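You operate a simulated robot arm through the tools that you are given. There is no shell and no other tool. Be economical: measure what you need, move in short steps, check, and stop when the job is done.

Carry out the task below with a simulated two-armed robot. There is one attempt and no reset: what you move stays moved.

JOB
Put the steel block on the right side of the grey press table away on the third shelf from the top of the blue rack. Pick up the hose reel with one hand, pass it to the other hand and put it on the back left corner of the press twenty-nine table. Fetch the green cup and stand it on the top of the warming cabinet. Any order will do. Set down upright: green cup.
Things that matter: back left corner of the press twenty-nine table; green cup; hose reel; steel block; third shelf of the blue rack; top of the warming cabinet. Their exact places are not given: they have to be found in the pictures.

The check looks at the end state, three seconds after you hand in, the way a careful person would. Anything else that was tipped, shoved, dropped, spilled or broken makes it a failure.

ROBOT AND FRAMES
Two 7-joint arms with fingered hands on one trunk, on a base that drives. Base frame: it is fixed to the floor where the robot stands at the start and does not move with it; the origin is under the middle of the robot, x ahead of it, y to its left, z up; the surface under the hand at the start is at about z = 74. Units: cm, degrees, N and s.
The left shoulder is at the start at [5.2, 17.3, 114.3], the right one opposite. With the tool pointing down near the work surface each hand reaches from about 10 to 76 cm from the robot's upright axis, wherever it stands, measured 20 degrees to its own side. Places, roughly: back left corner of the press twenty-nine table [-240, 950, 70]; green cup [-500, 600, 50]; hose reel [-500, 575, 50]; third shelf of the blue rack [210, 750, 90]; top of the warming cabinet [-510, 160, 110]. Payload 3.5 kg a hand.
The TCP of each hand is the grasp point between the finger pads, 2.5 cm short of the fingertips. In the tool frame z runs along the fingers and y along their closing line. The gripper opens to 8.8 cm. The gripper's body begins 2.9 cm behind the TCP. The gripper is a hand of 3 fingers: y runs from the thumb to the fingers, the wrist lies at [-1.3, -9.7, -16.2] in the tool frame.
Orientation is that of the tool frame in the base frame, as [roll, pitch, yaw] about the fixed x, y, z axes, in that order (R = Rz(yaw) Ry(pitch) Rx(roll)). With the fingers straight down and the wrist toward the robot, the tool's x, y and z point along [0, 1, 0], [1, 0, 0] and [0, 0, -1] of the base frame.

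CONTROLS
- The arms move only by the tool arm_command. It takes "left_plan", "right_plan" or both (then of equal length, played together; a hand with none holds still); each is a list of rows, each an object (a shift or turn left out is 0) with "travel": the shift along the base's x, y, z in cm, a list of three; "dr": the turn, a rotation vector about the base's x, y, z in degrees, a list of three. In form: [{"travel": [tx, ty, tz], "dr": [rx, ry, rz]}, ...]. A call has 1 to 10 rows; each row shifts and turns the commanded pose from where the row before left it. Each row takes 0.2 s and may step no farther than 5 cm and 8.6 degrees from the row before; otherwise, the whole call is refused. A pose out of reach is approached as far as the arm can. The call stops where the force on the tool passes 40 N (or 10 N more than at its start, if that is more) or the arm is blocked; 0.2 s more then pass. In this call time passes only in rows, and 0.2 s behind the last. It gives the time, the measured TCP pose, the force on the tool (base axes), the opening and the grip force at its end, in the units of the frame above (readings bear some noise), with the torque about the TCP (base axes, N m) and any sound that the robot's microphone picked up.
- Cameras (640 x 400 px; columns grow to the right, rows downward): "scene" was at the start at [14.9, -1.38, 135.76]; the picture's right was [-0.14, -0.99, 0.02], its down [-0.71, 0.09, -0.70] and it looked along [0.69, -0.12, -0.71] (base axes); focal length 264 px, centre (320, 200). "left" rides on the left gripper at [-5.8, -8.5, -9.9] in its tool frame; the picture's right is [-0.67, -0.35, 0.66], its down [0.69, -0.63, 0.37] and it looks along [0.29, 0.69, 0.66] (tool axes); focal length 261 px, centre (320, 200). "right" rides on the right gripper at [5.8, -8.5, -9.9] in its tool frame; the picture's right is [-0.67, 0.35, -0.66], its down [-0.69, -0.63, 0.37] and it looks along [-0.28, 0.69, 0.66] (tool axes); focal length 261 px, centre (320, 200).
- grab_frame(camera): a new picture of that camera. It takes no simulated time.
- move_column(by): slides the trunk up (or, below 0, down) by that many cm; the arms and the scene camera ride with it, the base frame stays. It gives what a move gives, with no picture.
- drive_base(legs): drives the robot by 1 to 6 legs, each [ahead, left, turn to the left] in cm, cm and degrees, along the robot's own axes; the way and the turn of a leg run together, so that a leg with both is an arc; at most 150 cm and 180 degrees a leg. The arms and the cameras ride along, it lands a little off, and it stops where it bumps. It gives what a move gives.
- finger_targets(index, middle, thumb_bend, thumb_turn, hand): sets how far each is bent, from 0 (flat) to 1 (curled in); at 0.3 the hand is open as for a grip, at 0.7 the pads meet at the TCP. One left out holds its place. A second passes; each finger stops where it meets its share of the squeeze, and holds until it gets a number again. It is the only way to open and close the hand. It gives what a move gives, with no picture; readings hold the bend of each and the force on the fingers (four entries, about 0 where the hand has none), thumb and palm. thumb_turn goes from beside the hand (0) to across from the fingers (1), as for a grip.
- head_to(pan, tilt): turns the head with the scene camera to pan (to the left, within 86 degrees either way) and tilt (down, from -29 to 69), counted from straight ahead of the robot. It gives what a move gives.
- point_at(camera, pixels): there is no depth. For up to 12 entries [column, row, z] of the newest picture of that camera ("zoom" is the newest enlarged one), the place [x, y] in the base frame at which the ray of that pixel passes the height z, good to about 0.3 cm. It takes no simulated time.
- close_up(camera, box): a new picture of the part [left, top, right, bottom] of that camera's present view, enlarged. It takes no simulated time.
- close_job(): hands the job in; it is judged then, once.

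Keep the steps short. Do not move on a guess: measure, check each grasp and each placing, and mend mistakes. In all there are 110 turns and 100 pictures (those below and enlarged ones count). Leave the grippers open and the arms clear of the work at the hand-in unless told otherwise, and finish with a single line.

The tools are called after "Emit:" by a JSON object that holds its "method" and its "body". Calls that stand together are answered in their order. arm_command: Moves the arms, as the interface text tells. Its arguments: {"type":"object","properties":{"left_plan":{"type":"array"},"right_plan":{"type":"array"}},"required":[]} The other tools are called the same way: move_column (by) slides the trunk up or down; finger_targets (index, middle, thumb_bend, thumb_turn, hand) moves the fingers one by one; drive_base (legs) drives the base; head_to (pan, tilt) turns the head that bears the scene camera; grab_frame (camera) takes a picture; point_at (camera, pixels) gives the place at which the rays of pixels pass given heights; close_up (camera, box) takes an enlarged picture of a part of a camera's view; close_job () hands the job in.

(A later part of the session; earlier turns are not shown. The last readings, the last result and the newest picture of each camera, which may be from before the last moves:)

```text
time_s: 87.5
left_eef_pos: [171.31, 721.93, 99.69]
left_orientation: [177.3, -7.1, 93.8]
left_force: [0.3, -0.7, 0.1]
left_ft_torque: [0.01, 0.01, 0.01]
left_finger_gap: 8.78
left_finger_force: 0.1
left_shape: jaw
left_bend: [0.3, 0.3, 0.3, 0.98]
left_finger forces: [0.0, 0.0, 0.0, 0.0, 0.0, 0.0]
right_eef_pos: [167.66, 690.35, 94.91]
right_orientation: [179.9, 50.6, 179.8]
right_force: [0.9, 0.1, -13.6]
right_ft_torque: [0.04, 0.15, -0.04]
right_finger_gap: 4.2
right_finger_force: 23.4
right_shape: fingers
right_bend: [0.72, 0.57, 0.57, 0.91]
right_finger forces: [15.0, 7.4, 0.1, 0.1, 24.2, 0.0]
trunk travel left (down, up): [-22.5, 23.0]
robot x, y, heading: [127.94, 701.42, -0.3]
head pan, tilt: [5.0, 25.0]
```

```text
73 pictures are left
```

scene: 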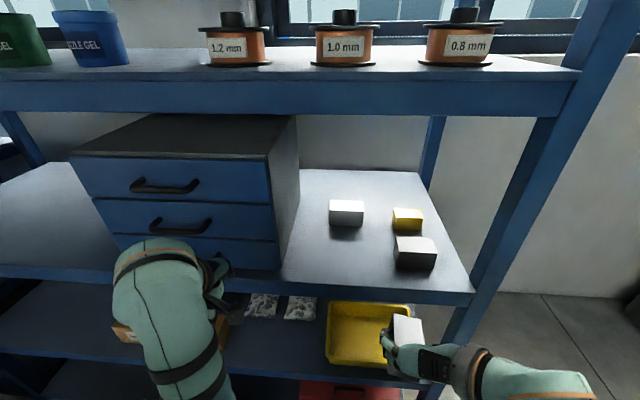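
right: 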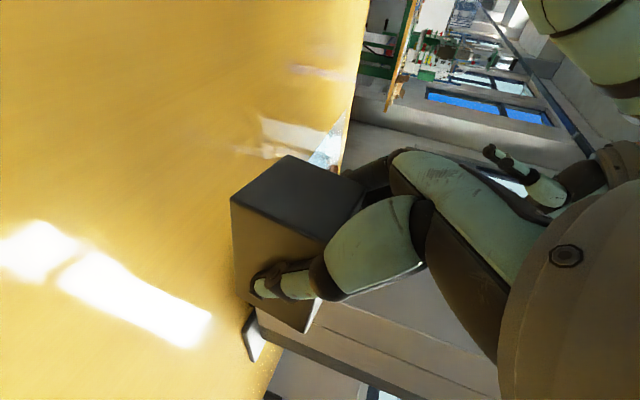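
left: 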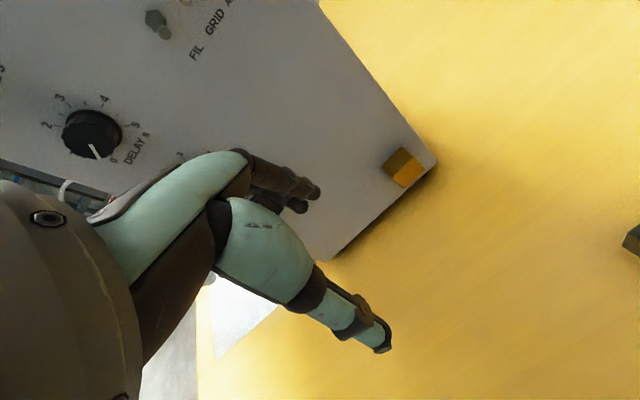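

Emit:
{"method": "close_up", "body": {"camera": "scene", "box": [260, 160, 500, 320]}}

Emit:
{"method": "point_at", "body": {"camera": "scene", "pixels": [[281, 279, 90], [470, 292, 90], [283, 250, 90], [395, 265, 90], [435, 270, 90], [330, 222, 90], [361, 225, 90], [300, 168, 90], [420, 172, 90], [320, 200, 90]]}}

```text
2.50 times, centred on (380, 240) of scene
```

zoom: 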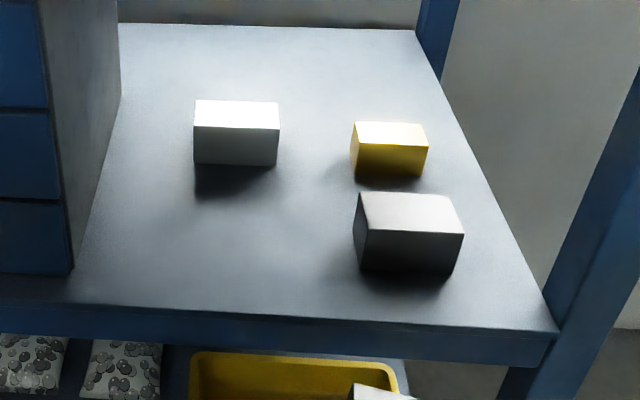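

```text
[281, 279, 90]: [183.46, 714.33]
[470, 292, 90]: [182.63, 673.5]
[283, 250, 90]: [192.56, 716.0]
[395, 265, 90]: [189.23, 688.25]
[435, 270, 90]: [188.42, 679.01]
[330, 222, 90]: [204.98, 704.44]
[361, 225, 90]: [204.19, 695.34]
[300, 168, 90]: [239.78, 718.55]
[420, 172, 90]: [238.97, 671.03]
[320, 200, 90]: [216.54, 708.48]
```

There's a clear patch on the third shelf, about y 690–714 and x 185–203. The target is a block centre of about (195, 702). I'll raise the hand, shift it left and go partly forward, then check the arm against the upright.

Emit:
{"method": "arm_command", "body": {"right_plan": [{"travel": [0, 3.9, 1.5]}, {"travel": [0, 3.9, 1.5]}, {"travel": [0, 3.9, 1.5]}, {"travel": [4, 0, 0]}, {"travel": [4, 0, 0]}]}}

Emit:
{"method": "head_to", "body": {"pan": -10, "tilt": 35}}

Emit:
{"method": "grab_frame", "body": {"camera": "scene"}}

Emit:
{"method": "grab_frame", "body": {"camera": "right"}}

```text
time_s: 88.7
left_eef_pos: [171.43, 721.87, 99.4]
left_orientation: [177.3, -6.9, 93.8]
left_force: [-0.1, -0.4, 0.3]
left_ft_torque: [0.01, 0.02, 0.01]
left_finger_gap: 8.76
left_finger_force: 0.1
left_shape: jaw
left_bend: [0.3, 0.3, 0.3, 0.98]
left_finger forces: [0.1, 0.0, 0.1, 0.1, 0.1, 0.0]
right_eef_pos: [175.68, 701.79, 98.99]
right_orientation: [-179.9, 50.6, 179.9]
right_force: [0.8, 0.2, -14.6]
right_ft_torque: [0.02, 0.11, -0.03]
right_finger_gap: 4.22
right_finger_force: 22.6
right_shape: fingers
right_bend: [0.73, 0.57, 0.57, 0.91]
right_finger forces: [14.5, 7.8, 0.0, 0.0, 23.8, 0.0]
trunk travel left (down, up): [-22.5, 23.0]
robot x, y, heading: [127.88, 701.1, -0.4]
head pan, tilt: [5.0, 25.0]
```

```text
time_s: 89.5
left_eef_pos: [171.39, 721.91, 99.58]
left_orientation: [177.3, -7.0, 93.8]
left_force: [0.2, 0.1, -0.3]
left_ft_torque: [0.01, 0.03, 0.01]
left_finger_gap: 8.77
left_finger_force: 0.0
left_shape: jaw
left_bend: [0.3, 0.3, 0.3, 0.98]
left_finger forces: [0.0, 0.1, 0.1, 0.1, 0.0, 0.1]
right_eef_pos: [175.56, 701.75, 99.04]
right_orientation: [180.0, 50.7, 179.8]
right_force: [0.4, 0.5, -13.9]
right_ft_torque: [0.02, 0.15, -0.02]
right_finger_gap: 4.2
right_finger_force: 23.2
right_shape: fingers
right_bend: [0.73, 0.57, 0.57, 0.91]
right_finger forces: [14.7, 7.7, 0.1, 0.0, 23.9, 0.1]
trunk travel left (down, up): [-22.5, 23.0]
robot x, y, heading: [127.73, 700.97, -0.4]
head pan, tilt: [-10.0, 35.0]
```

```text
71 pictures are left
```

scene: 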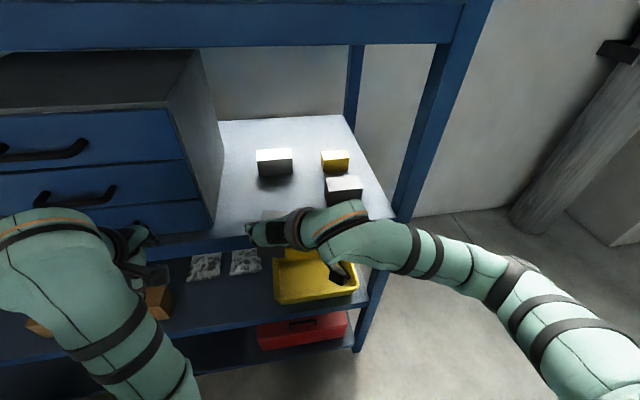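

```text
70 pictures are left
```

right: 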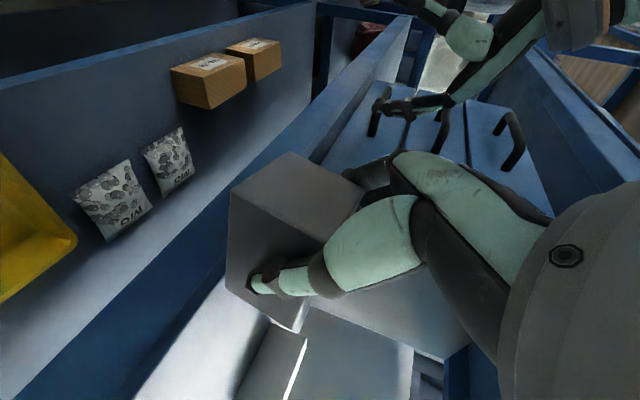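

With the elbow bent this much, the forearm would pass close to the right upright. If the base backs up 9 cm, the arm will extend more straight ahead. I'll back up, then extend in steps.

Emit:
{"method": "drive_base", "body": {"legs": [[-9, 0, 0]]}}

Emit:
{"method": "arm_command", "body": {"right_plan": [{"travel": [4, 0, 0]}, {"travel": [4, 0, 0]}, {"travel": [4, 0, 0]}, {"travel": [4, 0, 0]}]}}

Emit:
{"method": "grab_frame", "body": {"camera": "scene"}}

```text
time_s: 90.6
left_eef_pos: [162.01, 722.0, 99.58]
left_orientation: [177.3, -7.1, 93.9]
left_force: [-0.9, 0.0, 0.7]
left_ft_torque: [-0.01, -0.02, 0.0]
left_finger_gap: 8.77
left_finger_force: 0.1
left_shape: jaw
left_bend: [0.3, 0.3, 0.3, 0.98]
left_finger forces: [0.0, 0.1, 0.0, 0.0, 0.0, 0.0]
right_eef_pos: [166.34, 701.83, 99.07]
right_orientation: [-180.0, 50.6, 179.8]
right_force: [-1.1, 0.0, -13.7]
right_ft_torque: [0.0, 0.1, -0.02]
right_finger_gap: 4.22
right_finger_force: 23.0
right_shape: fingers
right_bend: [0.73, 0.57, 0.57, 0.91]
right_finger forces: [14.5, 7.7, 0.0, 0.0, 23.9, 0.0]
trunk travel left (down, up): [-22.5, 23.0]
robot x, y, heading: [118.74, 701.21, -0.2]
head pan, tilt: [-10.0, 35.0]
```

```text
time_s: 91.6
left_eef_pos: [162.16, 721.95, 99.48]
left_orientation: [177.3, -7.1, 93.8]
left_force: [-0.1, 0.1, -0.2]
left_ft_torque: [-0.01, -0.02, 0.03]
left_finger_gap: 8.74
left_finger_force: 0.1
left_shape: jaw
left_bend: [0.3, 0.3, 0.3, 0.98]
left_finger forces: [0.1, 0.1, 0.1, 0.0, 0.0, 0.0]
right_eef_pos: [182.38, 701.9, 98.6]
right_orientation: [179.9, 50.5, 179.7]
right_force: [0.2, -0.7, -14.4]
right_ft_torque: [0.03, 0.13, 0.02]
right_finger_gap: 4.22
right_finger_force: 21.9
right_shape: fingers
right_bend: [0.73, 0.57, 0.57, 0.91]
right_finger forces: [14.4, 7.8, 0.1, 0.0, 23.8, 0.1]
trunk travel left (down, up): [-22.5, 23.0]
robot x, y, heading: [118.53, 701.01, -0.3]
head pan, tilt: [-10.0, 35.0]
```

```text
69 pictures are left
```

scene: 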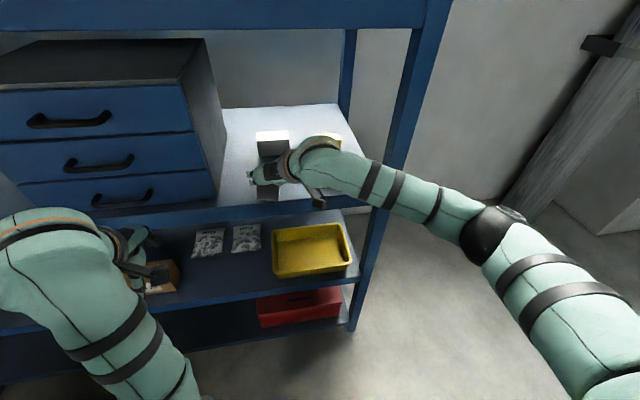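

Emit:
{"method": "point_at", "body": {"camera": "scene", "pixels": [[480, 240, 108], [395, 190, 108], [440, 210, 108], [395, 175, 112], [340, 165, 108], [415, 130, 108], [405, 160, 108], [440, 0, 115]]}}

```text
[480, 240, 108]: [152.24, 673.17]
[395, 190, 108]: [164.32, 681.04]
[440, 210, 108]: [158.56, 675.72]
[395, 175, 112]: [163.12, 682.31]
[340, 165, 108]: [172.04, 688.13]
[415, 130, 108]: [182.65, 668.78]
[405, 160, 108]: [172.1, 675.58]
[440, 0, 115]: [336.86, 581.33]
```

The forearm stays about 10 cm in front of the upright, and straightening improves that. I'll go 11 cm further forward.

Emit:
{"method": "arm_command", "body": {"right_plan": [{"travel": [3, 0, 0]}, {"travel": [3, 0, 0]}, {"travel": [3, 0, 0]}, {"travel": [2.2, 0, 0]}]}}

Emit:
{"method": "close_up", "body": {"camera": "scene", "box": [180, 80, 500, 280]}}

Emit:
{"method": "grab_frame", "body": {"camera": "right"}}

```text
time_s: 92.6
left_eef_pos: [162.25, 721.91, 99.4]
left_orientation: [177.4, -6.9, 93.9]
left_force: [-0.5, 0.4, 0.1]
left_ft_torque: [0.0, 0.0, 0.0]
left_finger_gap: 8.79
left_finger_force: 0.0
left_shape: jaw
left_bend: [0.3, 0.3, 0.3, 0.98]
left_finger forces: [0.0, 0.1, 0.0, 0.0, 0.0, 0.1]
right_eef_pos: [193.61, 701.86, 98.9]
right_orientation: [-179.9, 50.4, 179.9]
right_force: [0.5, -0.5, -14.0]
right_ft_torque: [0.01, 0.14, -0.02]
right_finger_gap: 4.21
right_finger_force: 22.9
right_shape: fingers
right_bend: [0.73, 0.57, 0.57, 0.91]
right_finger forces: [14.1, 7.5, 0.0, 0.1, 23.1, 0.0]
trunk travel left (down, up): [-22.5, 23.0]
robot x, y, heading: [118.66, 700.97, -0.3]
head pan, tilt: [-10.0, 35.0]
```

```text
2.00 times, centred on (340, 180) of scene
```

zoom: 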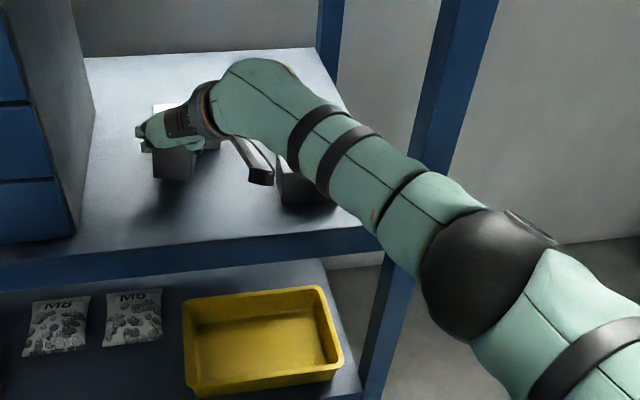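

```text
67 pictures are left
```

right: 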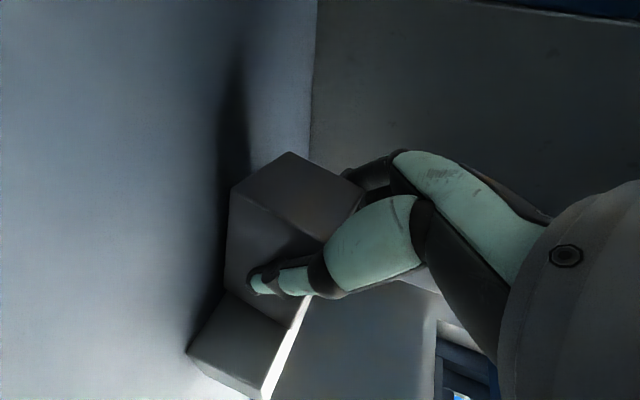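

The hand is at the drop point. I'll shift 2 cm left, away from the small dark block, and descend gently until the shelf takes the weight.

Emit:
{"method": "arm_command", "body": {"right_plan": [{"travel": [0, 2, 0]}, {"travel": [0, 0, -1.5]}, {"travel": [0, 0, -1.2]}, {"travel": [0, 0, -0.8]}, {"travel": [0, 0, -0.6]}]}}

Emit:
{"method": "close_up", "body": {"camera": "scene", "box": [180, 80, 380, 220]}}

```text
time_s: 93.8
left_eef_pos: [161.34, 721.94, 99.98]
left_orientation: [176.7, -7.1, 94.0]
left_force: [-0.2, -0.2, 0.7]
left_ft_torque: [-0.02, 0.02, 0.01]
left_finger_gap: 8.79
left_finger_force: 0.1
left_shape: jaw
left_bend: [0.3, 0.3, 0.3, 0.98]
left_finger forces: [0.1, 0.1, 0.0, 0.0, 0.1, 0.0]
right_eef_pos: [192.92, 703.74, 95.93]
right_orientation: [179.7, 51.4, 179.7]
right_force: [-3.7, 0.0, 38.6]
right_ft_torque: [0.15, -0.43, -0.12]
right_finger_gap: 4.31
right_finger_force: 25.2
right_shape: fingers
right_bend: [0.73, 0.55, 0.57, 1.0]
right_finger forces: [14.8, 10.5, 0.0, 0.0, 25.3, 0.1]
trunk travel left (down, up): [-22.5, 23.0]
robot x, y, heading: [118.69, 701.22, -0.2]
head pan, tilt: [-10.0, 35.0]
```

```text
2.86 times, centred on (280, 150) of scene
```

zoom: 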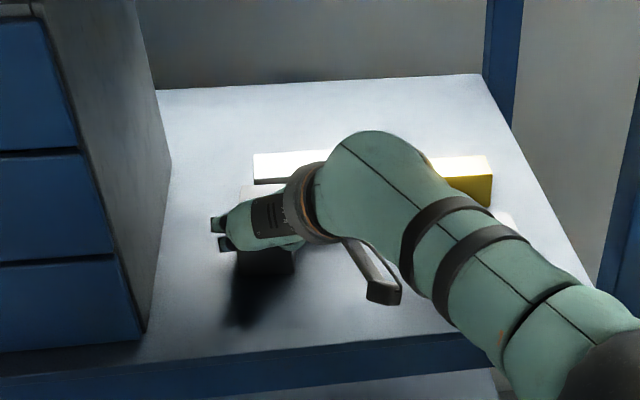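

Contact at z 95.9 (39 N upward). Before releasing, I'll check what is touching.

Emit:
{"method": "grab_frame", "body": {"camera": "right"}}

Emit:
{"method": "head_to", "body": {"pan": 5, "tilt": 25}}

Emit:
{"method": "close_up", "body": {"camera": "scene", "box": [260, 160, 480, 300]}}

```text
65 pictures are left
```

right: 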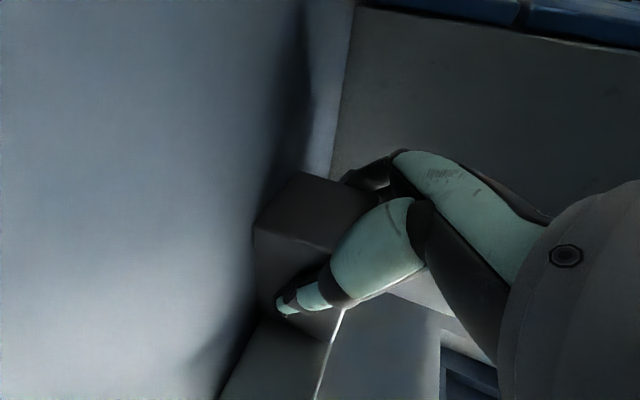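

```text
time_s: 94.6
left_eef_pos: [161.29, 721.98, 100.09]
left_orientation: [176.7, -6.9, 93.9]
left_force: [-0.3, 0.0, 1.1]
left_ft_torque: [-0.02, -0.05, -0.02]
left_finger_gap: 8.78
left_finger_force: 0.1
left_shape: jaw
left_bend: [0.3, 0.3, 0.3, 0.98]
left_finger forces: [0.0, 0.0, 0.0, 0.1, 0.1, 0.0]
right_eef_pos: [192.88, 703.71, 95.75]
right_orientation: [180.0, 51.2, 179.9]
right_force: [-3.9, 0.1, 38.5]
right_ft_torque: [0.19, -0.46, -0.08]
right_finger_gap: 4.33
right_finger_force: 25.7
right_shape: fingers
right_bend: [0.73, 0.55, 0.57, 1.0]
right_finger forces: [14.8, 10.7, 0.0, 0.1, 25.5, 0.0]
trunk travel left (down, up): [-22.5, 23.0]
robot x, y, heading: [118.77, 701.02, 0.0]
head pan, tilt: [5.0, 25.0]
```

```text
2.86 times, centred on (370, 230) of scene
```

zoom: 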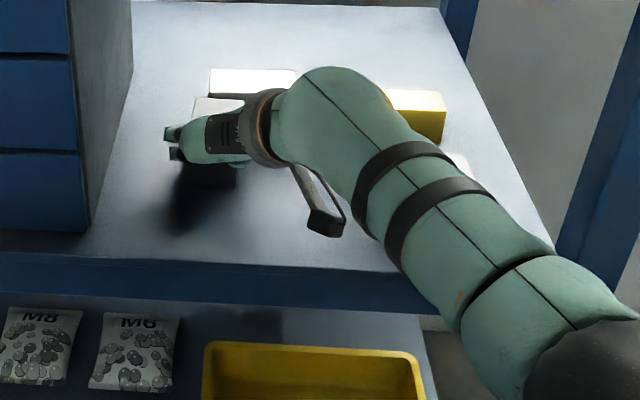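

The block is sitting on the shelf (surface near z 92). I'll ease off the pressing force before opening.

Emit:
{"method": "arm_command", "body": {"right_plan": [{"travel": [0, 0, 0.3]}, {"travel": [0, 0, 0]}]}}

```text
time_s: 95.2
left_eef_pos: [161.45, 721.92, 99.82]
left_orientation: [176.8, -7.0, 93.8]
left_force: [-0.8, 0.9, 0.4]
left_ft_torque: [0.02, -0.02, 0.01]
left_finger_gap: 8.78
left_finger_force: 0.1
left_shape: jaw
left_bend: [0.3, 0.3, 0.3, 0.98]
left_finger forces: [0.0, 0.1, 0.0, 0.0, 0.0, 0.0]
right_eef_pos: [192.95, 703.74, 95.86]
right_orientation: [-180.0, 50.9, 179.9]
right_force: [-5.8, -1.4, 29.4]
right_ft_torque: [0.13, -0.45, -0.04]
right_finger_gap: 4.34
right_finger_force: 25.3
right_shape: fingers
right_bend: [0.73, 0.55, 0.57, 1.0]
right_finger forces: [14.5, 10.1, 0.0, 0.0, 26.1, 0.1]
trunk travel left (down, up): [-22.5, 23.0]
robot x, y, heading: [118.77, 701.16, -0.1]
head pan, tilt: [5.0, 25.0]
```

Emit:
{"method": "arm_command", "body": {"right_plan": [{"travel": [0, 0, 0.4]}, {"travel": [0, 0, 0.4]}]}}

```text
time_s: 95.8
left_eef_pos: [161.71, 721.97, 99.68]
left_orientation: [177.1, -7.0, 93.9]
left_force: [-0.3, 0.7, -0.9]
left_ft_torque: [0.0, -0.03, -0.06]
left_finger_gap: 8.79
left_finger_force: 0.0
left_shape: jaw
left_bend: [0.3, 0.3, 0.3, 0.98]
left_finger forces: [0.0, 0.1, 0.0, 0.0, 0.0, 0.0]
right_eef_pos: [193.24, 703.95, 96.0]
right_orientation: [-179.6, 50.6, -179.9]
right_force: [-7.5, -0.7, 5.2]
right_ft_torque: [0.03, -0.55, -0.03]
right_finger_gap: 4.33
right_finger_force: 24.5
right_shape: fingers
right_bend: [0.73, 0.55, 0.57, 0.99]
right_finger forces: [15.1, 8.9, 0.0, 0.0, 24.8, 0.1]
trunk travel left (down, up): [-22.5, 23.0]
robot x, y, heading: [118.8, 700.95, -0.1]
head pan, tilt: [5.0, 25.0]
```

Near-zero load now. I'll open the fingers and withdraw mostly backwards.

Emit:
{"method": "finger_targets", "body": {"hand": "right", "index": 0.3, "middle": 0.3, "thumb_bend": 0.3}}

Emit:
{"method": "arm_command", "body": {"right_plan": [{"travel": [-1.5, 0, 1.0]}, {"travel": [-3, 0, 1.5]}, {"travel": [-4, 0, 1]}, {"travel": [-4, 0, 0]}, {"travel": [-4.5, 0, 0]}, {"travel": [-4.5, 0, 0]}]}}

Emit:
{"method": "grab_frame", "body": {"camera": "scene"}}

```text
time_s: 96.8
left_eef_pos: [161.98, 722.01, 99.55]
left_orientation: [177.2, -7.0, 93.9]
left_force: [-0.3, -0.5, 0.0]
left_ft_torque: [-0.01, 0.02, 0.0]
left_finger_gap: 8.78
left_finger_force: 0.0
left_shape: jaw
left_bend: [0.3, 0.3, 0.3, 0.98]
left_finger forces: [0.2, 0.1, 0.0, 0.1, 0.0, 0.0]
right_eef_pos: [193.52, 703.78, 95.96]
right_orientation: [179.9, 50.7, 179.8]
right_force: [-0.9, -2.0, -1.4]
right_ft_torque: [0.06, -0.02, 0.05]
right_finger_gap: 8.48
right_finger_force: 0.3
right_shape: fingers
right_bend: [0.3, 0.3, 0.3, 0.97]
right_finger forces: [0.1, 0.0, 0.0, 0.0, 1.4, 0.1]
trunk travel left (down, up): [-22.5, 23.0]
robot x, y, heading: [118.69, 700.99, -0.2]
head pan, tilt: [5.0, 25.0]
```

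```text
time_s: 98.2
left_eef_pos: [161.98, 721.87, 99.77]
left_orientation: [177.2, -7.0, 93.9]
left_force: [0.3, -1.2, -0.2]
left_ft_torque: [0.01, 0.0, -0.04]
left_finger_gap: 8.76
left_finger_force: 0.0
left_shape: jaw
left_bend: [0.3, 0.3, 0.3, 0.98]
left_finger forces: [0.0, 0.0, 0.1, 0.0, 0.1, 0.0]
right_eef_pos: [171.63, 704.01, 99.8]
right_orientation: [-179.7, 50.8, 180.0]
right_force: [0.4, -0.7, -0.4]
right_ft_torque: [0.0, 0.03, 0.02]
right_finger_gap: 8.49
right_finger_force: 0.1
right_shape: fingers
right_bend: [0.3, 0.3, 0.3, 0.97]
right_finger forces: [0.0, 0.1, 0.1, 0.0, 0.1, 0.0]
trunk travel left (down, up): [-22.5, 23.0]
robot x, y, heading: [118.42, 700.9, -0.0]
head pan, tilt: [5.0, 25.0]
```

```text
63 pictures are left
```

scene: 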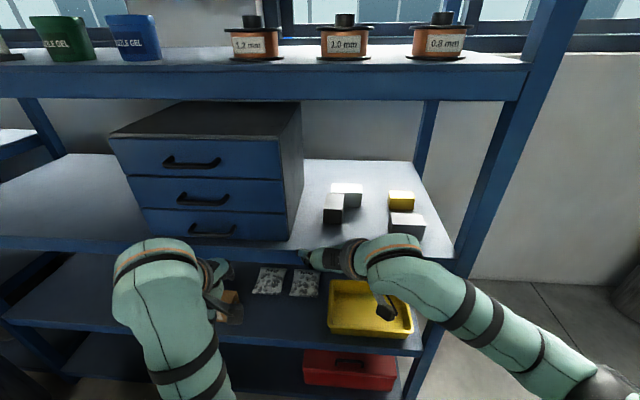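

Emit:
{"method": "close_up", "body": {"camera": "scene", "box": [290, 160, 450, 260]}}

Emit:
{"method": "point_at", "body": {"camera": "zoom", "pixels": [[133, 252, 92], [210, 250, 92], [195, 190, 92], [285, 185, 92], [395, 295, 92]]}}

```text
4.00 times, centred on (370, 210) of scene
```

zoom: 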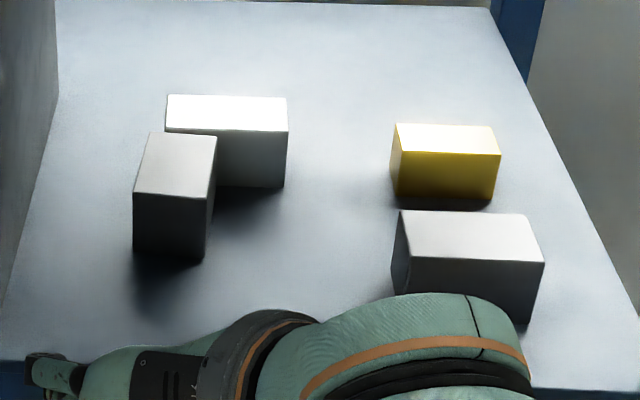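

```text
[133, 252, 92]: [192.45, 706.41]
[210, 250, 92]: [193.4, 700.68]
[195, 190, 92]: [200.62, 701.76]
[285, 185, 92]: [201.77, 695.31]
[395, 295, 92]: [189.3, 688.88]
```

The block is down on the third shelf and its neighbours are unmoved. Next I'll go back to the aisle and look west for a way to the cup and reel near (−500, 600).

Emit:
{"method": "drive_base", "body": {"legs": [[0, -105, 0], [-150, 0, 0], [-20, 0, 0], [0, 0, 180]]}}

Emit:
{"method": "head_to", "body": {"pan": 0, "tilt": 14}}

Emit:
{"method": "grab_frame", "body": {"camera": "scene"}}

```text
time_s: 119.5
left_eef_pos: [-97.87, 579.97, 99.54]
left_orientation: [177.2, -7.0, -87.7]
left_force: [-0.6, -0.1, 0.4]
left_ft_torque: [0.0, -0.01, 0.01]
left_finger_gap: 8.76
left_finger_force: 0.0
left_shape: jaw
left_bend: [0.3, 0.3, 0.3, 0.98]
left_finger forces: [0.1, 0.1, 0.1, 0.0, 0.0, 0.0]
right_eef_pos: [-107.29, 598.27, 99.74]
right_orientation: [179.9, 50.7, -1.6]
right_force: [-0.5, -0.3, 0.1]
right_ft_torque: [-0.01, -0.01, 0.01]
right_finger_gap: 8.48
right_finger_force: 0.1
right_shape: fingers
right_bend: [0.3, 0.3, 0.3, 0.97]
right_finger forces: [0.1, 0.1, 0.0, 0.0, 0.0, 0.1]
trunk travel left (down, up): [-22.5, 23.0]
robot x, y, heading: [-54.2, 599.94, 177.9]
head pan, tilt: [5.0, 25.0]
```

```text
time_s: 120.2
left_eef_pos: [-97.82, 579.85, 99.74]
left_orientation: [177.2, -7.0, -87.6]
left_force: [-0.2, 0.2, 0.1]
left_ft_torque: [0.03, -0.01, 0.0]
left_finger_gap: 8.77
left_finger_force: 0.1
left_shape: jaw
left_bend: [0.3, 0.3, 0.3, 0.98]
left_finger forces: [0.0, 0.1, 0.0, 0.1, 0.0, 0.0]
right_eef_pos: [-107.12, 598.28, 99.71]
right_orientation: [-180.0, 50.7, -1.7]
right_force: [0.7, -0.1, 0.0]
right_ft_torque: [0.0, 0.0, 0.03]
right_finger_gap: 8.48
right_finger_force: 0.1
right_shape: fingers
right_bend: [0.3, 0.3, 0.3, 0.97]
right_finger forces: [0.0, 0.1, 0.0, 0.1, 0.0, 0.0]
trunk travel left (down, up): [-22.5, 23.0]
robot x, y, heading: [-54.73, 599.62, 178.0]
head pan, tilt: [0.0, 14.0]
```

```text
61 pictures are left
```

scene: 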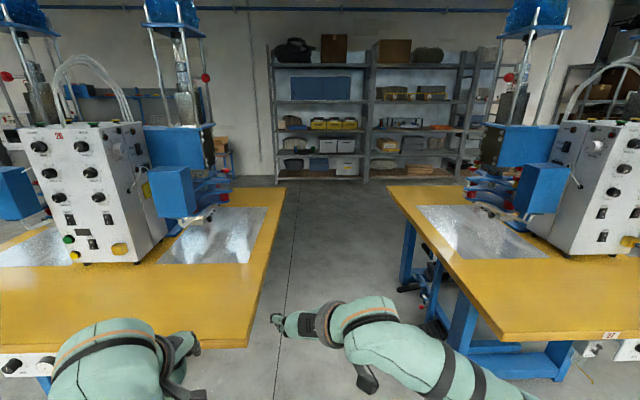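

Emit:
{"method": "close_up", "body": {"camera": "scene", "box": [200, 30, 520, 200]}}

Emit:
{"method": "close_up", "body": {"camera": "scene", "box": [560, 300, 640, 360]}}

Emit:
{"method": "point_at", "body": {"camera": "scene", "pixels": [[247, 348, 74], [285, 187, 74], [500, 340, 74], [388, 187, 74], [405, 280, 0], [275, 185, 0], [370, 182, 0], [400, 162, 0], [300, 158, 50], [350, 150, 50], [450, 150, 50]]}}

```text
2.00 times, centred on (360, 115) of scene
```

zoom: 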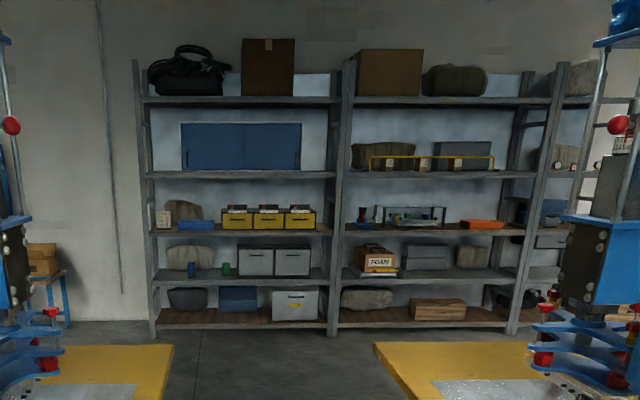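

```text
6.67 times, centred on (600, 330) of scene
```

zoom: 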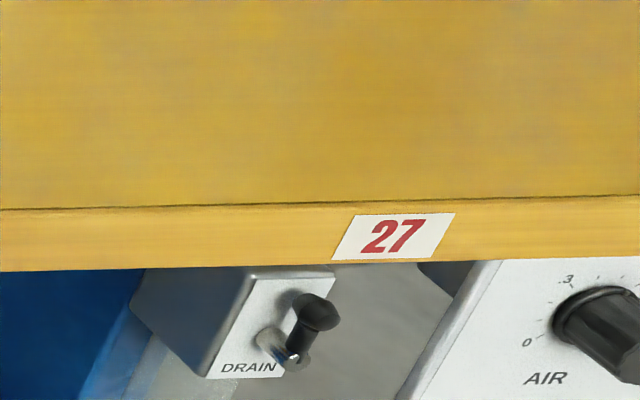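

```text
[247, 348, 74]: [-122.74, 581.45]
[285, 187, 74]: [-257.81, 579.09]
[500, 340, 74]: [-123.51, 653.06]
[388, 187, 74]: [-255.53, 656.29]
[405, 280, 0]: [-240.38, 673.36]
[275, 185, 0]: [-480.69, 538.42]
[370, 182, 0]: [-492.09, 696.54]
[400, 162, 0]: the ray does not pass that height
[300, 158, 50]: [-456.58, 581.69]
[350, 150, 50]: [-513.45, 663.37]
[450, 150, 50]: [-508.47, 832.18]
```

The green cup (and a blue object beside it) are on the grey rack's second-lowest shelf. The gap between the presses is only about 74 cm, so I'll go around the south end of the table row.

Emit:
{"method": "drive_base", "body": {"legs": [[20, 0, 0], [0, 0, 92], [150, 0, 0], [80, 0, 0], [0, 0, -90], [100, 0, 0]]}}

Emit:
{"method": "head_to", "body": {"pan": 30, "tilt": 14}}

Emit:
{"method": "grab_frame", "body": {"camera": "scene"}}

Emit:
{"method": "head_to", "body": {"pan": -35, "tilt": 14}}

Emit:
{"method": "grab_frame", "body": {"camera": "scene"}}

```text
time_s: 144.8
left_eef_pos: [-222.82, 358.38, 99.53]
left_orientation: [177.3, -7.0, -88.8]
left_force: [-0.3, -0.8, -0.1]
left_ft_torque: [-0.02, -0.03, 0.01]
left_finger_gap: 8.78
left_finger_force: 0.0
left_shape: jaw
left_bend: [0.3, 0.3, 0.3, 0.98]
left_finger forces: [0.0, 0.0, 0.1, 0.0, 0.1, 0.0]
right_eef_pos: [-231.72, 376.83, 99.74]
right_orientation: [179.9, 50.7, -2.9]
right_force: [-0.2, -0.5, 0.4]
right_ft_torque: [-0.03, -0.03, 0.0]
right_finger_gap: 8.49
right_finger_force: 0.0
right_shape: fingers
right_bend: [0.3, 0.3, 0.3, 0.97]
right_finger forces: [0.1, 0.0, 0.1, 0.0, 0.0, 0.0]
trunk travel left (down, up): [-22.5, 23.0]
robot x, y, heading: [-178.57, 377.19, 177.0]
head pan, tilt: [0.0, 14.0]
```

```text
time_s: 145.8
left_eef_pos: [-222.83, 358.2, 99.59]
left_orientation: [177.1, -7.0, -88.8]
left_force: [0.6, -0.7, 0.2]
left_ft_torque: [0.01, 0.01, -0.04]
left_finger_gap: 8.77
left_finger_force: 0.1
left_shape: jaw
left_bend: [0.3, 0.3, 0.3, 0.98]
left_finger forces: [0.0, 0.1, 0.0, 0.1, 0.0, 0.0]
right_eef_pos: [-231.62, 376.75, 99.69]
right_orientation: [179.9, 50.7, -2.9]
right_force: [1.1, -0.2, 1.3]
right_ft_torque: [0.0, -0.04, -0.02]
right_finger_gap: 8.48
right_finger_force: 0.0
right_shape: fingers
right_bend: [0.3, 0.3, 0.3, 0.97]
right_finger forces: [0.1, 0.0, 0.0, 0.1, 0.0, 0.1]
trunk travel left (down, up): [-22.5, 23.0]
robot x, y, heading: [-178.43, 376.88, 177.0]
head pan, tilt: [30.0, 14.0]
```

```text
58 pictures are left
```

scene: 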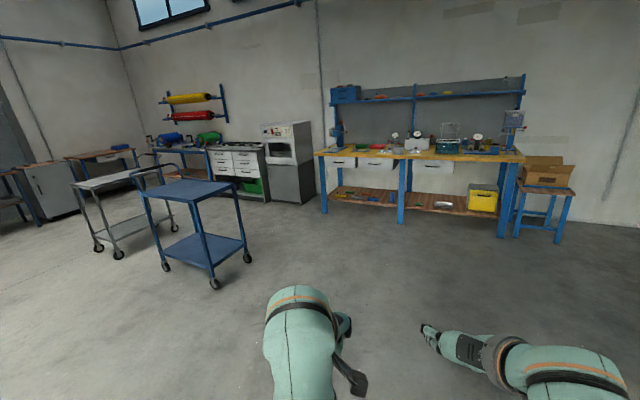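

```text
time_s: 147.1
left_eef_pos: [-222.81, 358.4, 99.62]
left_orientation: [177.2, -7.1, -88.9]
left_force: [0.0, -0.4, -1.1]
left_ft_torque: [0.03, -0.03, 0.0]
left_finger_gap: 8.77
left_finger_force: 0.0
left_shape: jaw
left_bend: [0.3, 0.3, 0.3, 0.98]
left_finger forces: [0.0, 0.0, 0.1, 0.0, 0.0, 0.0]
right_eef_pos: [-231.59, 376.77, 99.72]
right_orientation: [179.9, 50.7, -3.0]
right_force: [-0.5, 0.3, -0.3]
right_ft_torque: [0.0, 0.01, -0.01]
right_finger_gap: 8.45
right_finger_force: 0.1
right_shape: fingers
right_bend: [0.3, 0.3, 0.3, 0.97]
right_finger forces: [0.1, 0.0, 0.0, 0.1, 0.0, 0.1]
trunk travel left (down, up): [-22.5, 23.0]
robot x, y, heading: [-178.53, 376.93, 177.0]
head pan, tilt: [-35.0, 14.0]
```

```text
57 pictures are left
```

scene: 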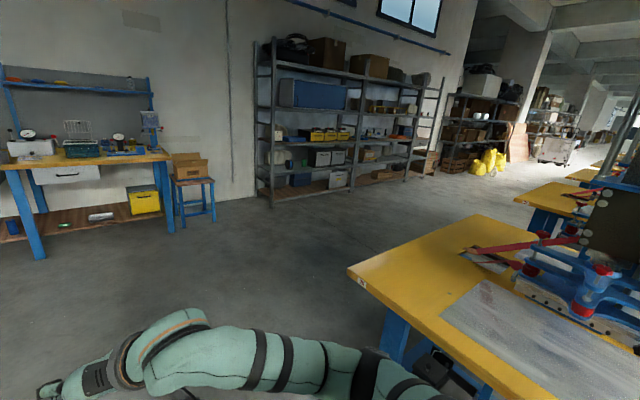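

The way to the rack is open. I'll drive west and slide north in front of the rack.

Emit:
{"method": "drive_base", "body": {"legs": [[150, 0, 3], [65, 0, 0], [0, -150, 0], [0, -55, 0]]}}

Emit:
{"method": "head_to", "body": {"pan": 0, "tilt": 28}}

Emit:
{"method": "move_column", "body": {"by": -20}}

Emit:
{"method": "grab_frame", "body": {"camera": "scene"}}

```text
time_s: 167.7
left_eef_pos: [-447.05, 558.45, 99.65]
left_orientation: [177.2, -7.1, -84.3]
left_force: [0.4, -0.3, -0.4]
left_ft_torque: [-0.01, -0.02, 0.0]
left_finger_gap: 8.76
left_finger_force: 0.0
left_shape: jaw
left_bend: [0.3, 0.3, 0.3, 0.98]
left_finger forces: [0.1, 0.0, 0.0, 0.0, 0.0, 0.0]
right_eef_pos: [-457.32, 576.13, 99.75]
right_orientation: [179.9, 50.7, 1.6]
right_force: [-0.8, 0.0, -0.4]
right_ft_torque: [0.02, 0.01, -0.05]
right_finger_gap: 8.46
right_finger_force: 0.0
right_shape: fingers
right_bend: [0.3, 0.3, 0.3, 0.97]
right_finger forces: [0.0, 0.1, 0.0, 0.0, 0.0, 0.0]
trunk travel left (down, up): [-22.5, 23.0]
robot x, y, heading: [-404.56, 580.7, -178.2]
head pan, tilt: [-35.0, 14.0]
```

```text
time_s: 168.7
left_eef_pos: [-446.94, 558.46, 99.56]
left_orientation: [177.2, -7.0, -84.3]
left_force: [-0.2, 0.0, -0.3]
left_ft_torque: [0.02, -0.03, 0.01]
left_finger_gap: 8.75
left_finger_force: 0.0
left_shape: jaw
left_bend: [0.3, 0.3, 0.3, 0.98]
left_finger forces: [0.1, 0.0, 0.0, 0.0, 0.0, 0.0]
right_eef_pos: [-457.36, 576.09, 99.66]
right_orientation: [179.9, 50.7, 1.7]
right_force: [1.0, 0.8, -0.9]
right_ft_torque: [0.01, 0.01, 0.01]
right_finger_gap: 8.47
right_finger_force: 0.1
right_shape: fingers
right_bend: [0.3, 0.3, 0.3, 0.97]
right_finger forces: [0.0, 0.0, 0.1, 0.0, 0.1, 0.0]
trunk travel left (down, up): [-22.5, 23.0]
robot x, y, heading: [-404.35, 580.6, -178.2]
head pan, tilt: [0.0, 28.0]
```

```text
time_s: 170.9
left_eef_pos: [-449.6, 555.44, 68.51]
left_orientation: [-170.5, -13.4, -84.0]
left_force: [0.1, 0.1, -0.1]
left_ft_torque: [0.01, 0.0, -0.02]
left_finger_gap: 8.78
left_finger_force: 0.0
left_shape: jaw
left_bend: [0.3, 0.3, 0.3, 0.98]
left_finger forces: [0.0, 0.0, 0.1, 0.0, 0.0, 0.0]
right_eef_pos: [-457.32, 576.27, 79.89]
right_orientation: [-180.0, 50.8, 1.8]
right_force: [0.1, 0.4, 0.1]
right_ft_torque: [0.03, 0.01, -0.01]
right_finger_gap: 8.43
right_finger_force: 0.1
right_shape: fingers
right_bend: [0.3, 0.3, 0.3, 0.97]
right_finger forces: [0.1, 0.1, 0.1, 0.1, 0.0, 0.0]
trunk travel left (down, up): [-2.5, 43.0]
robot x, y, heading: [-404.43, 580.5, -178.3]
head pan, tilt: [0.0, 28.0]
```

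```text
56 pictures are left
```

scene: 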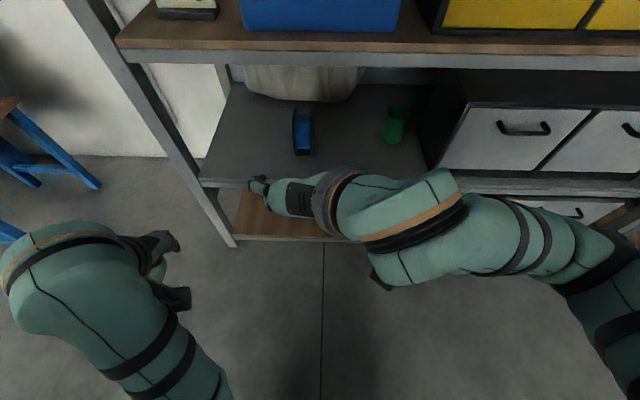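

The hose reel is the blue/black upright disc at (302,130), and the green cup is at (397,122). I'll zoom in and measure.

Emit:
{"method": "close_up", "body": {"camera": "scene", "box": [190, 50, 450, 210]}}

Emit:
{"method": "point_at", "body": {"camera": "scene", "pixels": [[303, 155, 50], [293, 155, 50], [312, 155, 50], [395, 145, 50], [384, 140, 50], [404, 143, 50], [205, 183, 50], [430, 190, 50], [230, 85, 50], [420, 85, 50], [235, 246, 0], [150, 60, 80]]}}

```text
2.46 times, centred on (320, 130) of scene
```

zoom: 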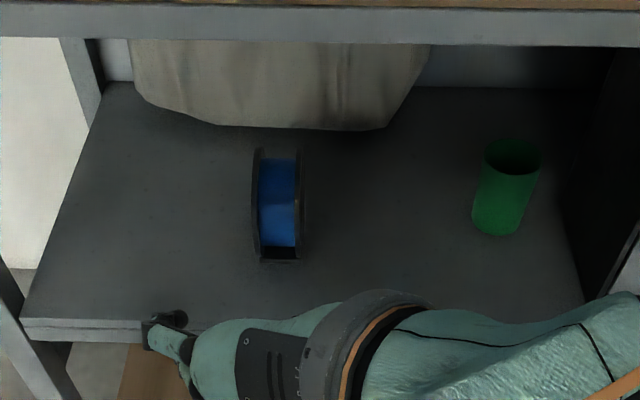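

```text
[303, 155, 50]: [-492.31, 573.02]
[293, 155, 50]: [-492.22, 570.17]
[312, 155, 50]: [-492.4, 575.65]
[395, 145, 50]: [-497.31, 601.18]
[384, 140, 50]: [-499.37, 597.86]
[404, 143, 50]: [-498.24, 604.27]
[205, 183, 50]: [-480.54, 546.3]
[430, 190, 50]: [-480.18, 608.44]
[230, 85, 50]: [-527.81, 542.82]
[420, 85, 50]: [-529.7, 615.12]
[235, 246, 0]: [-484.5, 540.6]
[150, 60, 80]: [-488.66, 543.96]
```

The reel stands with its axis along y, at about y 570–575.6. The cup is at about (−500, 601) on a z 50 shelf. I'll lower the right hand in front of the shelf and use its camera to see the reel's shape.

Emit:
{"method": "arm_command", "body": {"right_plan": [{"travel": [0, -0.5, -4]}, {"travel": [0, -0.5, -4]}, {"travel": [0, -0.5, -4]}, {"travel": [0, -0.5, -4]}, {"travel": [0, -0.5, -4]}]}}

Emit:
{"method": "grab_frame", "body": {"camera": "right"}}

Emit:
{"method": "close_up", "body": {"camera": "scene", "box": [260, 80, 420, 180]}}

```text
time_s: 172.1
left_eef_pos: [-449.58, 555.35, 68.29]
left_orientation: [-170.2, -13.5, -84.2]
left_force: [-0.7, 0.3, -0.2]
left_ft_torque: [0.04, 0.0, 0.01]
left_finger_gap: 8.77
left_finger_force: 0.0
left_shape: jaw
left_bend: [0.3, 0.3, 0.3, 0.98]
left_finger forces: [0.0, 0.0, 0.0, 0.0, 0.0, 0.0]
right_eef_pos: [-457.44, 573.26, 59.85]
right_orientation: [-179.8, 50.7, 1.9]
right_force: [0.2, -0.3, 1.2]
right_ft_torque: [-0.01, 0.01, 0.01]
right_finger_gap: 8.47
right_finger_force: 0.1
right_shape: fingers
right_bend: [0.3, 0.3, 0.3, 0.97]
right_finger forces: [0.0, 0.0, 0.0, 0.0, 0.1, 0.0]
trunk travel left (down, up): [-2.5, 43.0]
robot x, y, heading: [-404.55, 580.83, -178.4]
head pan, tilt: [0.0, 28.0]
```

```text
54 pictures are left
```

right: 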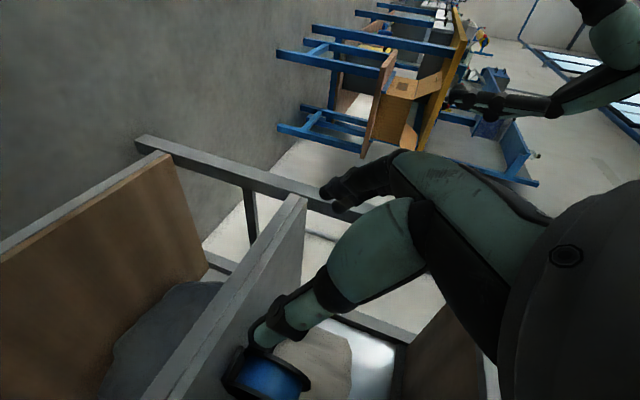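

```text
4.00 times, centred on (340, 130) of scene
```

zoom: 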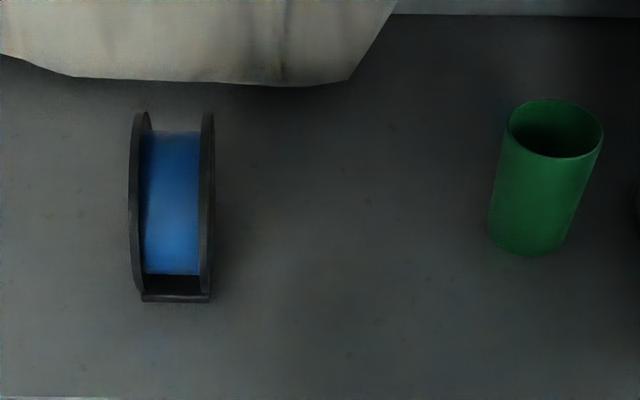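

Emit:
{"method": "point_at", "body": {"camera": "zoom", "pixels": [[143, 300, 50], [211, 299, 50], [140, 112, 60], [207, 113, 60], [129, 210, 56], [215, 210, 56], [535, 254, 50], [487, 232, 50], [572, 235, 50], [507, 130, 60], [603, 138, 60], [560, 99, 60]]}}

```text
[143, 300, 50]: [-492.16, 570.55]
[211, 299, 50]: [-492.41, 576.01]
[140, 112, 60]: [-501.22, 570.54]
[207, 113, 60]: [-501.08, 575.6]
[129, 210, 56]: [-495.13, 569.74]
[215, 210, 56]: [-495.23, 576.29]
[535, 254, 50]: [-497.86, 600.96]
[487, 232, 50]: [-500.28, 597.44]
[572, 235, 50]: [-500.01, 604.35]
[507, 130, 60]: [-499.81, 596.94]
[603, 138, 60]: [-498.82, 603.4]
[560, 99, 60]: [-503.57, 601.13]
```

The reel is a flat-based spool: centre about (−498, 573.1), 5.8 cm wide and about 11 cm tall. I'll drive 20 cm closer, square up the hand's yaw, and open the fingers in front of the reel.

Emit:
{"method": "drive_base", "body": {"legs": [[20, 0, -1.6]]}}

Emit:
{"method": "grab_frame", "body": {"camera": "scene"}}

```text
time_s: 173.7
left_eef_pos: [-470.74, 556.43, 68.18]
left_orientation: [-170.2, -13.5, -85.9]
left_force: [-0.3, 0.0, -0.3]
left_ft_torque: [-0.01, -0.01, 0.0]
left_finger_gap: 8.76
left_finger_force: 0.1
left_shape: jaw
left_bend: [0.3, 0.3, 0.3, 0.98]
left_finger forces: [0.0, 0.1, 0.1, 0.1, 0.0, 0.0]
right_eef_pos: [-477.9, 574.39, 59.73]
right_orientation: [-179.9, 50.6, 0.2]
right_force: [0.5, 0.4, -0.2]
right_ft_torque: [0.01, 0.01, 0.01]
right_finger_gap: 8.45
right_finger_force: 0.1
right_shape: fingers
right_bend: [0.3, 0.3, 0.3, 0.97]
right_finger forces: [0.0, 0.0, 0.0, 0.0, 0.0, 0.0]
trunk travel left (down, up): [-2.5, 43.0]
robot x, y, heading: [-424.62, 580.21, -179.9]
head pan, tilt: [0.0, 28.0]
```

```text
52 pictures are left
```

scene: 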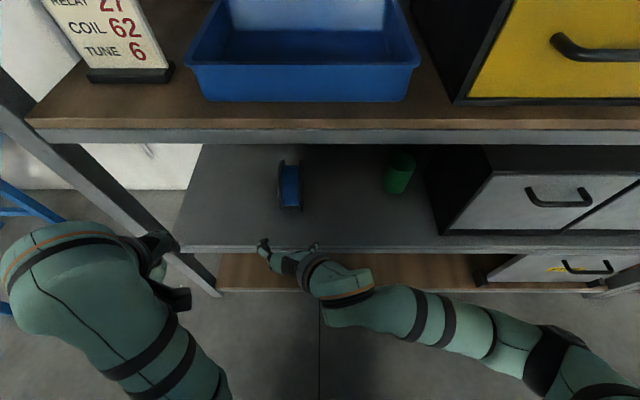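

Emit:
{"method": "point_at", "body": {"camera": "scene", "pixels": [[281, 211, 50], [301, 211, 50], [278, 185, 56], [301, 185, 56], [397, 195, 50]]}}

Emit:
{"method": "arm_command", "body": {"right_plan": [{"travel": [-3, -0.6, 1.5]}, {"travel": [-3, -0.5, 0]}]}}

Emit:
{"method": "close_up", "body": {"camera": "scene", "box": [220, 140, 440, 280]}}

```text
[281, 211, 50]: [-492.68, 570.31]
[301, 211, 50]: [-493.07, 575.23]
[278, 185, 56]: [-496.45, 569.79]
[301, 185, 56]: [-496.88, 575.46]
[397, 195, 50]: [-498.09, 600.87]
```

```text
time_s: 174.3
left_eef_pos: [-470.63, 556.15, 68.3]
left_orientation: [-170.4, -13.9, -85.6]
left_force: [0.5, 0.4, -0.1]
left_ft_torque: [-0.04, -0.02, -0.03]
left_finger_gap: 8.78
left_finger_force: 0.2
left_shape: jaw
left_bend: [0.3, 0.3, 0.3, 0.98]
left_finger forces: [0.0, 0.0, 0.0, 0.0, 0.0, 0.0]
right_eef_pos: [-484.14, 573.46, 61.14]
right_orientation: [179.8, 50.7, 0.1]
right_force: [0.0, -0.1, -0.3]
right_ft_torque: [-0.02, 0.04, -0.02]
right_finger_gap: 8.48
right_finger_force: 0.0
right_shape: fingers
right_bend: [0.3, 0.3, 0.3, 0.97]
right_finger forces: [0.0, 0.0, 0.1, 0.0, 0.0, 0.1]
trunk travel left (down, up): [-2.5, 43.0]
robot x, y, heading: [-424.93, 580.29, -180.0]
head pan, tilt: [0.0, 28.0]
```

```text
2.86 times, centred on (330, 210) of scene
```

zoom: 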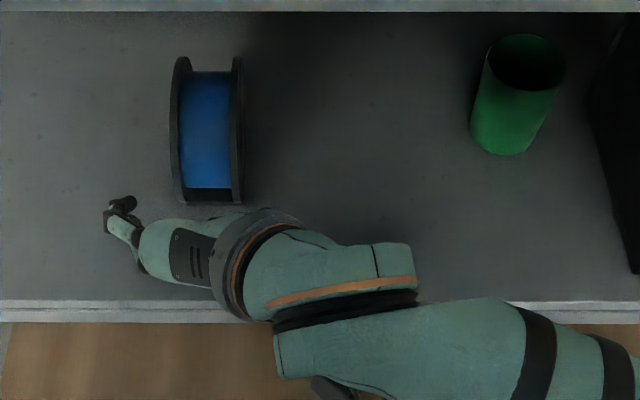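

The fingers are lined up to straddle the reel (plates at y 570–575.5). I'll advance to the grip point.

Emit:
{"method": "arm_command", "body": {"right_plan": [{"travel": [-3, -0.5, -0.8]}, {"travel": [-3, 0, -0.9]}, {"travel": [-3, 0, -0.9]}, {"travel": [-2.2, 0, -0.7]}]}}

Emit:
{"method": "close_up", "body": {"camera": "scene", "box": [220, 140, 440, 280]}}

Emit:
{"method": "grab_frame", "body": {"camera": "right"}}

```text
time_s: 175.3
left_eef_pos: [-470.65, 556.04, 68.34]
left_orientation: [-170.5, -14.0, -85.7]
left_force: [-0.2, -0.5, 0.1]
left_ft_torque: [0.0, 0.0, -0.01]
left_finger_gap: 8.77
left_finger_force: 0.0
left_shape: jaw
left_bend: [0.3, 0.3, 0.3, 0.98]
left_finger forces: [0.0, 0.0, 0.0, 0.0, 0.0, 0.0]
right_eef_pos: [-495.23, 572.84, 57.88]
right_orientation: [-180.0, 50.7, 0.0]
right_force: [1.9, 0.1, 1.4]
right_ft_torque: [0.04, 0.01, -0.03]
right_finger_gap: 8.54
right_finger_force: 1.5
right_shape: fingers
right_bend: [0.3, 0.3, 0.3, 0.97]
right_finger forces: [0.0, 0.0, 0.0, 0.1, 2.3, 0.1]
trunk travel left (down, up): [-2.5, 43.0]
robot x, y, heading: [-424.62, 580.4, -179.9]
head pan, tilt: [0.0, 28.0]
```

```text
2.86 times, centred on (330, 210) of scene
```

zoom: 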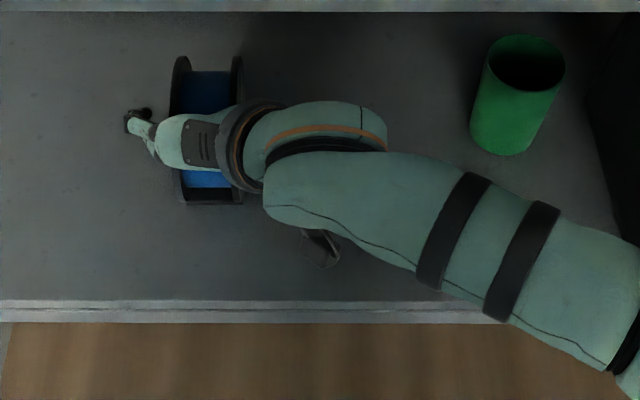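

```text
49 pictures are left
```

right: 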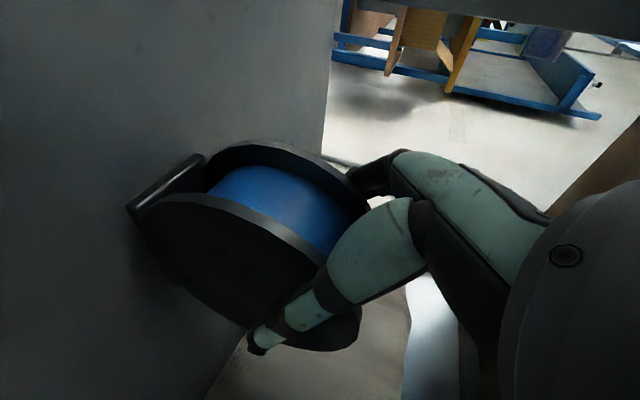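

The hand straddles the reel's upper near half. I'll close gently and lift a little.

Emit:
{"method": "finger_targets", "body": {"hand": "right", "index": 0.65, "middle": 0.65, "thumb_bend": 0.65}}

Emit:
{"method": "arm_command", "body": {"right_plan": [{"travel": [0, 0, 1]}, {"travel": [0, 0, 1.5]}, {"travel": [0, 0, 1.5]}]}}

Emit:
{"method": "grab_frame", "body": {"camera": "right"}}

```text
time_s: 176.3
left_eef_pos: [-470.66, 556.05, 68.49]
left_orientation: [-170.5, -13.9, -85.6]
left_force: [0.8, 0.1, 0.2]
left_ft_torque: [-0.04, -0.01, 0.04]
left_finger_gap: 8.78
left_finger_force: 0.1
left_shape: jaw
left_bend: [0.3, 0.3, 0.3, 0.98]
left_finger forces: [0.1, 0.0, 0.0, 0.0, 0.0, 0.0]
right_eef_pos: [-495.02, 572.69, 57.84]
right_orientation: [-180.0, 50.8, 0.0]
right_force: [-2.3, -0.8, 4.7]
right_ft_torque: [-0.11, -0.01, 0.09]
right_finger_gap: 4.84
right_finger_force: 30.0
right_shape: fingers
right_bend: [0.46, 0.53, 0.53, 0.97]
right_finger forces: [21.7, 8.7, 0.0, 0.0, 29.8, 0.0]
trunk travel left (down, up): [-2.5, 43.0]
robot x, y, heading: [-424.5, 580.42, -179.6]
head pan, tilt: [0.0, 28.0]
```

```text
time_s: 177.1
left_eef_pos: [-470.78, 556.06, 68.37]
left_orientation: [-170.3, -13.9, -85.7]
left_force: [-0.1, -0.5, -0.6]
left_ft_torque: [0.0, 0.02, 0.0]
left_finger_gap: 8.76
left_finger_force: 0.0
left_shape: jaw
left_bend: [0.3, 0.3, 0.3, 0.98]
left_finger forces: [0.0, 0.0, 0.0, 0.0, 0.0, 0.0]
right_eef_pos: [-495.21, 572.74, 61.92]
right_orientation: [-179.7, 50.6, 0.3]
right_force: [-1.3, 0.7, -7.5]
right_ft_torque: [-0.05, -0.17, 0.02]
right_finger_gap: 4.83
right_finger_force: 29.3
right_shape: fingers
right_bend: [0.46, 0.54, 0.53, 0.95]
right_finger forces: [20.3, 7.7, 0.0, 0.0, 29.4, 0.0]
trunk travel left (down, up): [-2.5, 43.0]
robot x, y, heading: [-424.66, 580.45, -180.0]
head pan, tilt: [0.0, 28.0]
```

```text
48 pictures are left
```

right: 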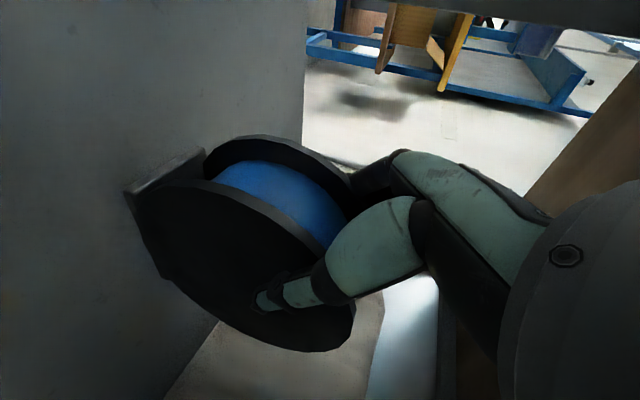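

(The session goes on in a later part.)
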